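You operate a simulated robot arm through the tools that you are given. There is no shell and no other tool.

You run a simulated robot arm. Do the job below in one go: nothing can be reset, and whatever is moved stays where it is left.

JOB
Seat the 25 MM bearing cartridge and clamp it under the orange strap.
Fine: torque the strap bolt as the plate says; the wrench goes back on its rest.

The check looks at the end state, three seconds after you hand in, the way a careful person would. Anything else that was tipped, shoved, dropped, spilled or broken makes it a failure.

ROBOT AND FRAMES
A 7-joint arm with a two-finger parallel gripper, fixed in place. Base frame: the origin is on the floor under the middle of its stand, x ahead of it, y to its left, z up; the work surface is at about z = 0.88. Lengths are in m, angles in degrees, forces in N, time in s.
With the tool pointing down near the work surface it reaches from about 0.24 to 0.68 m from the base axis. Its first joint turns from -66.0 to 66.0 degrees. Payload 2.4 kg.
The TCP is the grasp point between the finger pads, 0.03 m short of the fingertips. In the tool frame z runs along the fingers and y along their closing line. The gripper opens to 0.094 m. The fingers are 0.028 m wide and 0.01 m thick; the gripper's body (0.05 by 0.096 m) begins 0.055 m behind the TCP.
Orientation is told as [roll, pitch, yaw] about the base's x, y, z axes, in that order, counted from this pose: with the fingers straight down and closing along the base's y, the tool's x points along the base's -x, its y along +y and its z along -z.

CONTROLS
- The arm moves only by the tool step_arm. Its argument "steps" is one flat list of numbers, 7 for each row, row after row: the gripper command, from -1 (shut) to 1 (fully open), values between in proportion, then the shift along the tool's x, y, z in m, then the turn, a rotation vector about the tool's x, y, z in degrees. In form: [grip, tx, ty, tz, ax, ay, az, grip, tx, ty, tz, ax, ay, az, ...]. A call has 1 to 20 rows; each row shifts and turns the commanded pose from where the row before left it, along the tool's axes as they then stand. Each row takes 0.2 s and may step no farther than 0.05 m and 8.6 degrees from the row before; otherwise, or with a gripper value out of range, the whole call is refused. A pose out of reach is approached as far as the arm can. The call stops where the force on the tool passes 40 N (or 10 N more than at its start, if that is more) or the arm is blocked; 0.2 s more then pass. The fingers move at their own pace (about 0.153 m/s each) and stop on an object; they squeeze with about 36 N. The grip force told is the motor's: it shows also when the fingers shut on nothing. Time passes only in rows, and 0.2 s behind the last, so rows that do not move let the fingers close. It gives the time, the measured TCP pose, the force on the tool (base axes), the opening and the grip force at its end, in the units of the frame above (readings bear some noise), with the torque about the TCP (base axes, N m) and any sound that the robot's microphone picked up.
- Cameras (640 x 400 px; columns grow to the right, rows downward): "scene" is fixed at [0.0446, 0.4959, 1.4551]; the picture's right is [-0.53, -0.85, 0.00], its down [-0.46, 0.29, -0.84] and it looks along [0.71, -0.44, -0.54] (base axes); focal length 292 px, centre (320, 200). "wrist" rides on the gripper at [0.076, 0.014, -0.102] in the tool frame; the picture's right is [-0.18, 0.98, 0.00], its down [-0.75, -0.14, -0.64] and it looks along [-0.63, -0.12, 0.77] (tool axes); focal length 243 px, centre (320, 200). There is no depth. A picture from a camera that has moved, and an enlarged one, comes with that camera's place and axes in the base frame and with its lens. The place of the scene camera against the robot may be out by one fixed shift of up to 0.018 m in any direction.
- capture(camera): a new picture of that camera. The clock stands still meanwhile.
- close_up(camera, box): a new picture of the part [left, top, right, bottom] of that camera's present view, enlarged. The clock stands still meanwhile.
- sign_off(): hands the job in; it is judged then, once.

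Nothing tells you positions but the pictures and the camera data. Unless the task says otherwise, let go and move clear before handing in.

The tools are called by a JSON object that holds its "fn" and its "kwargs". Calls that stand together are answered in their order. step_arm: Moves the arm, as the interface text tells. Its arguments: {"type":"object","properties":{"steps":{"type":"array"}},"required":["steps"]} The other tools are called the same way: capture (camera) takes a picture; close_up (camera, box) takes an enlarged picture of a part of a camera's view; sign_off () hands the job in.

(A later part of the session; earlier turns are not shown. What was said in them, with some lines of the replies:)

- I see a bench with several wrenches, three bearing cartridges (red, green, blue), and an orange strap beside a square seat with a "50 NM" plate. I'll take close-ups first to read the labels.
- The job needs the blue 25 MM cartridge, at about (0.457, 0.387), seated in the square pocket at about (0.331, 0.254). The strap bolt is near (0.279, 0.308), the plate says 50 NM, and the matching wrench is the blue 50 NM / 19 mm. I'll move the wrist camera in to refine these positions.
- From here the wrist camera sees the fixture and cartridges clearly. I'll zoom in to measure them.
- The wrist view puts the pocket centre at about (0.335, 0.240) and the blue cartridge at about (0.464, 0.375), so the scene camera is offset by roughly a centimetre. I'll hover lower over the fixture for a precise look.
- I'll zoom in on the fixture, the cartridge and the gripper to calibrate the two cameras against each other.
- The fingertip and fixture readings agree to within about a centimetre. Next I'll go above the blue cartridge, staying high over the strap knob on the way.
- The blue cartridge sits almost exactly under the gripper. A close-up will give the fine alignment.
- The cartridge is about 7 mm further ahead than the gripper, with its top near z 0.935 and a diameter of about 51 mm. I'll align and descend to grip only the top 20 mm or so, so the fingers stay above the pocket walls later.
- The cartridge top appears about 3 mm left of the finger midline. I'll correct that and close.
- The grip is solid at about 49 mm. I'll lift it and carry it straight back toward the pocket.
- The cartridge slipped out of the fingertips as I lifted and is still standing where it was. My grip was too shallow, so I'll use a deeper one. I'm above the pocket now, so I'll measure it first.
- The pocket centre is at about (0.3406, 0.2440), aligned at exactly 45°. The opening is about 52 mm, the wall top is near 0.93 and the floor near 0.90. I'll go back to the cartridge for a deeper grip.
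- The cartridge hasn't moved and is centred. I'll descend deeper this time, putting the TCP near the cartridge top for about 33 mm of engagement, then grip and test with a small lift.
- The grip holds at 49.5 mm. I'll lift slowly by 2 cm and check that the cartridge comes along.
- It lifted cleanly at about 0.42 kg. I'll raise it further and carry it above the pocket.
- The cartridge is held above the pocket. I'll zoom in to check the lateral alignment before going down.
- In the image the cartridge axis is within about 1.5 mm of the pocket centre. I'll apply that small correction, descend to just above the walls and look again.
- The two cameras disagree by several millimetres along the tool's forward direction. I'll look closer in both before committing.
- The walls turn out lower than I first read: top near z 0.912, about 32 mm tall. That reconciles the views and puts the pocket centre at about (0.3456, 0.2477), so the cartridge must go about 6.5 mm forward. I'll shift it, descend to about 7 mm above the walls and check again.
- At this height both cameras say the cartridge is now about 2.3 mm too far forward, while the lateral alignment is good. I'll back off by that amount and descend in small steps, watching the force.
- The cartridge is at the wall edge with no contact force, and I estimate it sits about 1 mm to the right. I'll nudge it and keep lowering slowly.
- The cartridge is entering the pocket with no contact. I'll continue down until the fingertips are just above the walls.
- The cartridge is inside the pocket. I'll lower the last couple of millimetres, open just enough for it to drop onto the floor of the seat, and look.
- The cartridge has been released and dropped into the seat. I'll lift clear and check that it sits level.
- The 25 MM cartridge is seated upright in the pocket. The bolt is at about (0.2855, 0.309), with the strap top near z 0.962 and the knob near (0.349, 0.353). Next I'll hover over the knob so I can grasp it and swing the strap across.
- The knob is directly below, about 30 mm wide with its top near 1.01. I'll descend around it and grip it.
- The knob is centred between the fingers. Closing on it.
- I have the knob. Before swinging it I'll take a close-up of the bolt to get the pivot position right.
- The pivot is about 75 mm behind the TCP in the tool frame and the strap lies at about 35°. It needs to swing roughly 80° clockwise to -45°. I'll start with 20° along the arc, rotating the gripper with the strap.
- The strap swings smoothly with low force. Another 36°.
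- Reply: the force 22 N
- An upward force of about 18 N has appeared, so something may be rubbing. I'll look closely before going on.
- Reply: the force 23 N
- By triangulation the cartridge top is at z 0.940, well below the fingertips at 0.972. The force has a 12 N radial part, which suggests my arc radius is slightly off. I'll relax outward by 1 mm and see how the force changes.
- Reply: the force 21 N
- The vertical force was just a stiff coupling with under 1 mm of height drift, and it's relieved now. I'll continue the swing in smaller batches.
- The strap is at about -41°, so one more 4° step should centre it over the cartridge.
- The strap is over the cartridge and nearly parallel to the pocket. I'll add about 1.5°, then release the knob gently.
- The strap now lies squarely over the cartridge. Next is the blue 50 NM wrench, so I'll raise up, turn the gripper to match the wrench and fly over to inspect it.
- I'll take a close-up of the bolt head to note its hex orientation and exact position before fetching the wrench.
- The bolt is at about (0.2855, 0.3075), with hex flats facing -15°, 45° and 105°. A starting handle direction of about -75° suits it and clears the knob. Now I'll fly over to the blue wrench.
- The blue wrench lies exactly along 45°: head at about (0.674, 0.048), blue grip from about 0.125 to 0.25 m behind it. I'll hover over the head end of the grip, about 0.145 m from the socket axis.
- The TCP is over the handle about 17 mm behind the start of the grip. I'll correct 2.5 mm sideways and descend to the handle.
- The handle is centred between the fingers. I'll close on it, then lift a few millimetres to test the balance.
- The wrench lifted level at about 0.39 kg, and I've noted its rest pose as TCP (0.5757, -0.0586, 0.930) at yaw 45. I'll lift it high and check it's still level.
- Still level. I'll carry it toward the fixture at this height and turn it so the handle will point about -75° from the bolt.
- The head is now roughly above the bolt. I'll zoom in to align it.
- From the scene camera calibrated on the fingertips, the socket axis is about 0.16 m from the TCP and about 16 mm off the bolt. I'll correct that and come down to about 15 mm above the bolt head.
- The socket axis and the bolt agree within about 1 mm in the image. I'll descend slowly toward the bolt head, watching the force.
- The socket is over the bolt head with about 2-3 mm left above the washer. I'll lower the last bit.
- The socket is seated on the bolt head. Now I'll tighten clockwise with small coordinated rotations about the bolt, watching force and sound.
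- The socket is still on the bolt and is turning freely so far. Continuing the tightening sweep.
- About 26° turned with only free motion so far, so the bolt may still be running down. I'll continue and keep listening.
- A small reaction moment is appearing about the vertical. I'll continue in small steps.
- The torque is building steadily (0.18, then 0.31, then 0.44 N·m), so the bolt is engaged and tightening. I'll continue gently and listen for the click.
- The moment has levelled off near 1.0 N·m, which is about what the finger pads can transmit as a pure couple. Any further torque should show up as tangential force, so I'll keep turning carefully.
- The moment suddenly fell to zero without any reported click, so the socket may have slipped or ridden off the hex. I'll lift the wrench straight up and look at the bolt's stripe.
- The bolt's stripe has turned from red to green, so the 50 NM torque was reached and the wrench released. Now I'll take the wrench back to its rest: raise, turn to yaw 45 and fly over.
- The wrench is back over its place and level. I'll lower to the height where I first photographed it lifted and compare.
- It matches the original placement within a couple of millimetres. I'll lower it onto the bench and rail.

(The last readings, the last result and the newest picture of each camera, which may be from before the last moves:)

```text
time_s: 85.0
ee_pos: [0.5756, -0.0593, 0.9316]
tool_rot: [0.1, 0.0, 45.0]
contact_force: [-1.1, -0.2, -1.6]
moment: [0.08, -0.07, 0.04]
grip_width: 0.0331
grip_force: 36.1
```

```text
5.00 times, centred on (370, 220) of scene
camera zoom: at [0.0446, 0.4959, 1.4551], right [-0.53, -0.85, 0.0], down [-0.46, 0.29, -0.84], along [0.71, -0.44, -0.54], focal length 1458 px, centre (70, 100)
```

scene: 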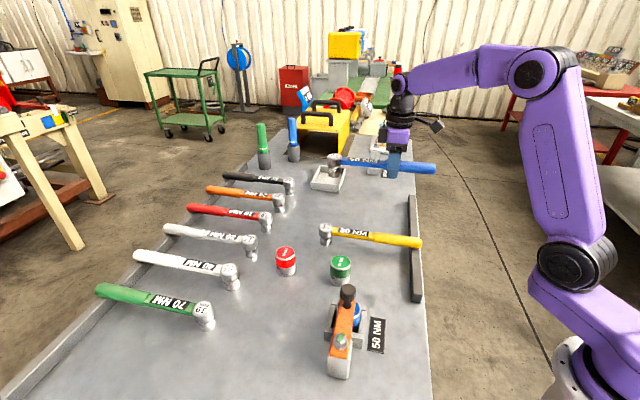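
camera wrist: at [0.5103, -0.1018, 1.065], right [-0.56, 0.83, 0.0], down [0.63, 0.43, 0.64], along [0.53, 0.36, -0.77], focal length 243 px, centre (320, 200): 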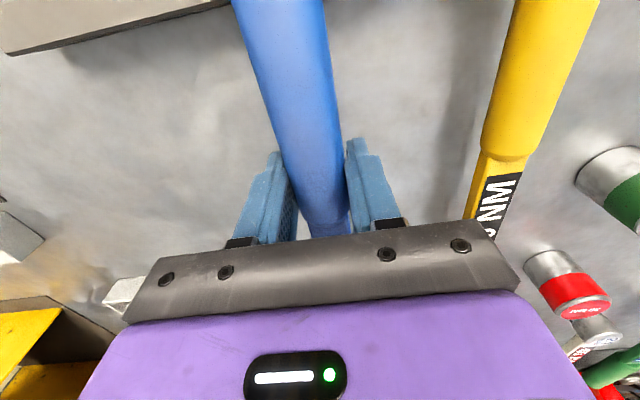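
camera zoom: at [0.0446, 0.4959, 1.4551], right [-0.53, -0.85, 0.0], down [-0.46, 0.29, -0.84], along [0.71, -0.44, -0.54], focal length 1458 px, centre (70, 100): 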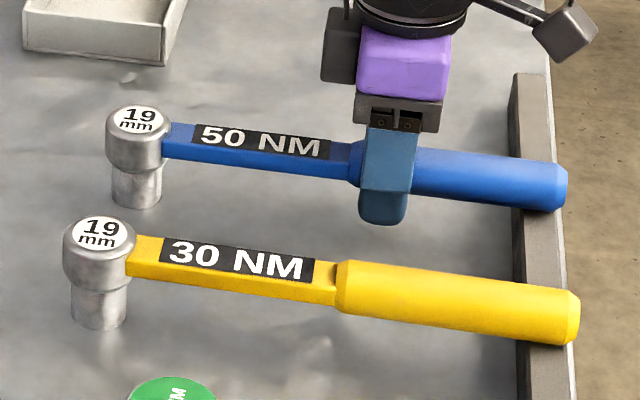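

Contact is starting at the head. I'll go down another millimetre or so.

{"fn": "step_arm", "kwargs": {"steps": [-1, 0, 0, 0.001, 0, 0, 0, -1, 0, 0, 0, 0, 0, 0]}}

{"fn": "step_arm", "kwargs": {"steps": [-1, 0, 0, 0.001, 0, 0, 0, -1, 0, 0, 0, 0, 0, 0]}}

{"fn": "close_up", "kwargs": {"camera": "scene", "box": [310, 180, 430, 260]}}

```text
time_s: 85.6
ee_pos: [0.5748, -0.059, 0.9296]
tool_rot: [-0.1, 0.0, 45.0]
contact_force: [-1.8, 0.4, 4.5]
moment: [0.65, -0.8, 0.14]
grip_width: 0.0326
grip_force: 36.3
```

```text
time_s: 86.2
ee_pos: [0.5762, -0.0597, 0.9302]
tool_rot: [-0.1, -0.1, 45.1]
contact_force: [-3.2, 1.1, 23.3]
moment: [-0.36, 0.36, 0.02]
grip_width: 0.0328
grip_force: 36.2
```

```text
5.00 times, centred on (370, 220) of scene
camera zoom: at [0.0441, 0.496, 1.455], right [-0.53, -0.85, 0.0], down [-0.46, 0.29, -0.84], along [0.71, -0.44, -0.54], focal length 1458 px, centre (70, 100)
```

zoom: 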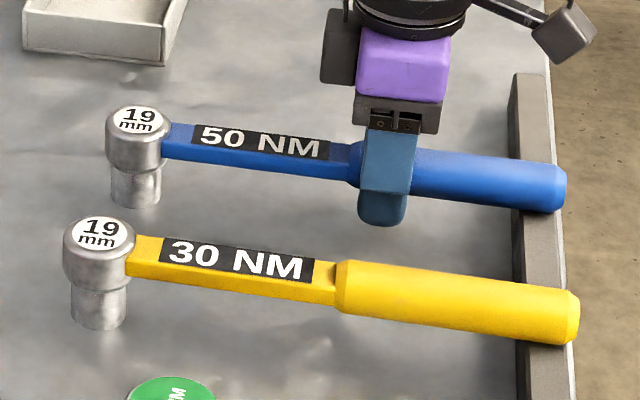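

It is now supported at both the head and the rail. I'll relieve the extra pressure by a millimetre and then open slowly.

{"fn": "step_arm", "kwargs": {"steps": [-1, 0, 0, -0.0008, 0, 0, 0, -1, 0, 0, 0, 0, 0, 0]}}

{"fn": "step_arm", "kwargs": {"steps": [-0.2, 0, 0, 0, 0, 0, 0, 0, 0, 0, 0, 0, 0, 0, 0.3, 0, 0, 0, 0, 0, 0, 0.5, 0, 0, 0, 0, 0, 0, 0.5, 0, 0, 0, 0, 0, 0]}}

{"fn": "capture", "kwargs": {"camera": "wrist"}}

{"fn": "close_up", "kwargs": {"camera": "scene", "box": [310, 180, 430, 260]}}

```text
time_s: 86.8
ee_pos: [0.5757, -0.0594, 0.93]
tool_rot: [-0.1, 0.0, 45.0]
contact_force: [0.9, 0.2, 17.8]
moment: [-0.17, 0.02, 0.28]
grip_width: 0.0329
grip_force: 36.2
```

```text
time_s: 88.0
ee_pos: [0.5749, -0.0597, 0.9287]
tool_rot: [0.0, 0.0, 45.1]
contact_force: [-0.6, 0.3, 0.5]
moment: [0.01, 0.03, -0.03]
grip_width: 0.0703
grip_force: 0.0
```

```text
taken
camera wrist: at [0.5112, -0.1035, 1.0304], right [-0.56, 0.83, 0.0], down [0.63, 0.43, 0.64], along [0.53, 0.36, -0.77], focal length 243 px, centre (320, 200)
```

wrist: 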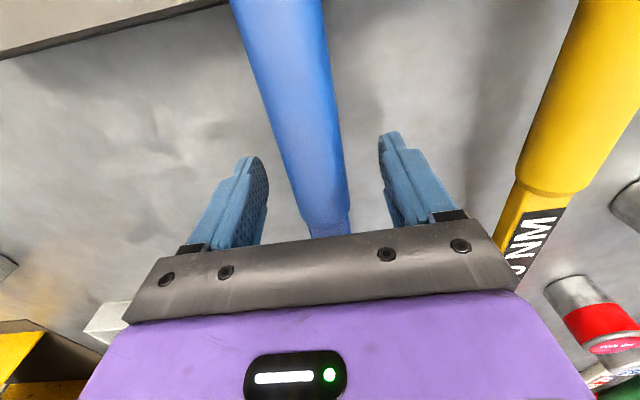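

```text
5.00 times, centred on (370, 220) of scene
camera zoom: at [0.0446, 0.4959, 1.4551], right [-0.53, -0.85, 0.0], down [-0.46, 0.29, -0.84], along [0.71, -0.44, -0.54], focal length 1458 px, centre (70, 100)
```

zoom: 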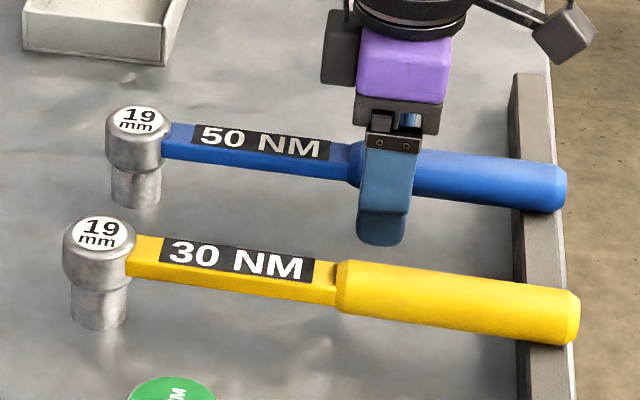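

The wrench is standing on its rest again, with its head on the bench and its handle on the rail. I'll lift clear and inspect everything.

{"fn": "step_arm", "kwargs": {"steps": [0.5, 0, 0, -0.02, 0, 0, 0, 0.5, 0, 0, -0.04, 0, 0, 0, 0.5, 0, 0, -0.04, 0, 0, 0, 0.5, 0, 0, -0.04, 0, 0, 0, 0.5, 0.03, 0, -0.03, 0, 0, 0, 0.5, 0.04, 0, 0, 0, 0, 0, 0.5, 0.04, 0, 0, 0, 0, 0, 0.5, 0, 0, 0, 0, 0, 0]}}

{"fn": "capture", "kwargs": {"camera": "scene"}}

{"fn": "close_up", "kwargs": {"camera": "scene", "box": [310, 180, 430, 260]}}

{"fn": "close_up", "kwargs": {"camera": "scene", "box": [310, 270, 400, 390]}}

{"fn": "capture", "kwargs": {"camera": "wrist"}}

```text
time_s: 89.8
ee_pos: [0.4972, -0.1382, 1.0971]
tool_rot: [0.0, 0.0, 44.9]
contact_force: [-0.5, 0.4, -0.7]
moment: [0.0, 0.03, -0.02]
grip_width: 0.0705
grip_force: 0.0
```

```text
taken
```

scene: 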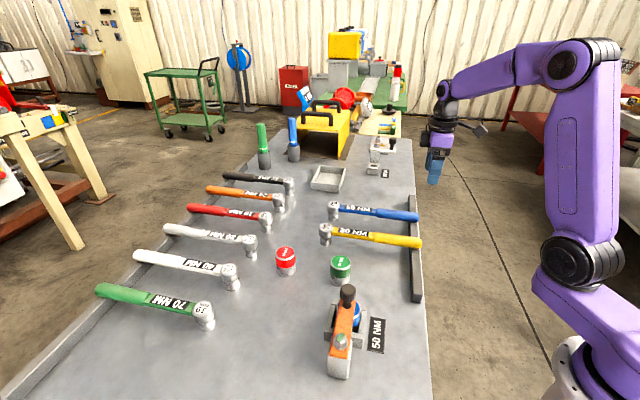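

```text
5.00 times, centred on (370, 220) of scene
camera zoom: at [0.0446, 0.4959, 1.4551], right [-0.53, -0.85, 0.0], down [-0.46, 0.29, -0.84], along [0.71, -0.44, -0.54], focal length 1458 px, centre (70, 100)
```

zoom: 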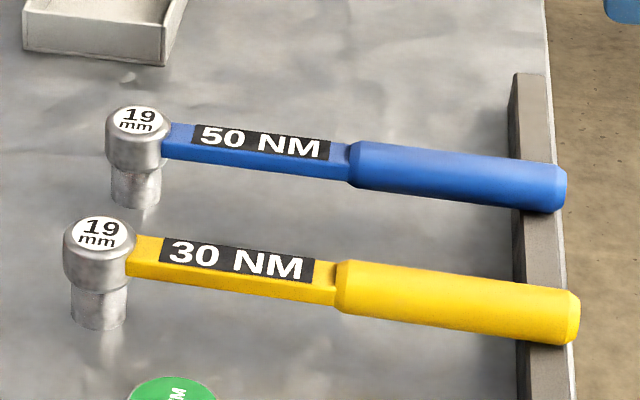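

```text
3.33 times, centred on (355, 330) of scene
camera zoom: at [0.0446, 0.4959, 1.4551], right [-0.53, -0.85, 0.0], down [-0.46, 0.29, -0.84], along [0.71, -0.44, -0.54], focal length 972 px, centre (203, -233)
```

zoom: 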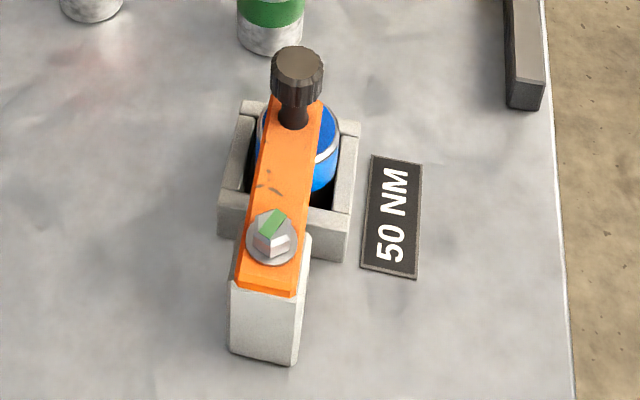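

```text
taken
camera wrist: at [0.4328, -0.1818, 1.1981], right [-0.57, 0.82, 0.0], down [0.63, 0.43, 0.64], along [0.53, 0.36, -0.77], focal length 243 px, centre (320, 200)
```

wrist: 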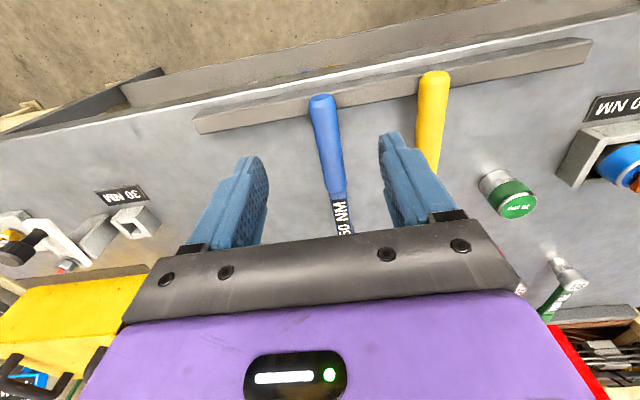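

Everything checks out. The 25 MM cartridge is seated with the orange strap centred over it, the bolt stripe is green, the 50 NM wrench is back on its rest, nothing else has moved and the arm is clear. Handing in now.

{"fn": "sign_off", "kwargs": {}}

```text
The job is handed in.
```

The 25 MM cartridge is seated in its pocket and clamped under the orange strap. The strap bolt was tightened with the 50 NM / 19 mm wrench, matching the plate.

- **Cartridge:** my first grip was too shallow, and it slipped out of the fingers as I lifted. It stayed upright in place, and I picked it up again with a deeper grip. I released it a few millimetres above the pocket floor, so it dropped the last bit; it sits upright.
- **Strap:** it was swung across with the knob and lies centred over the cartridge.
- **Torque:** the resistance built up and then released suddenly, and the bolt's stripe changed from red to green. The microphone reported no click, so the green stripe and the release are my evidence that the set torque was reached.
- **Wrench:** it is back on its rest, head on the bench and handle on the rail, within about 3 mm of where it started.

In the last pictures nothing else on the bench had moved, and the arm was clear when I handed in.
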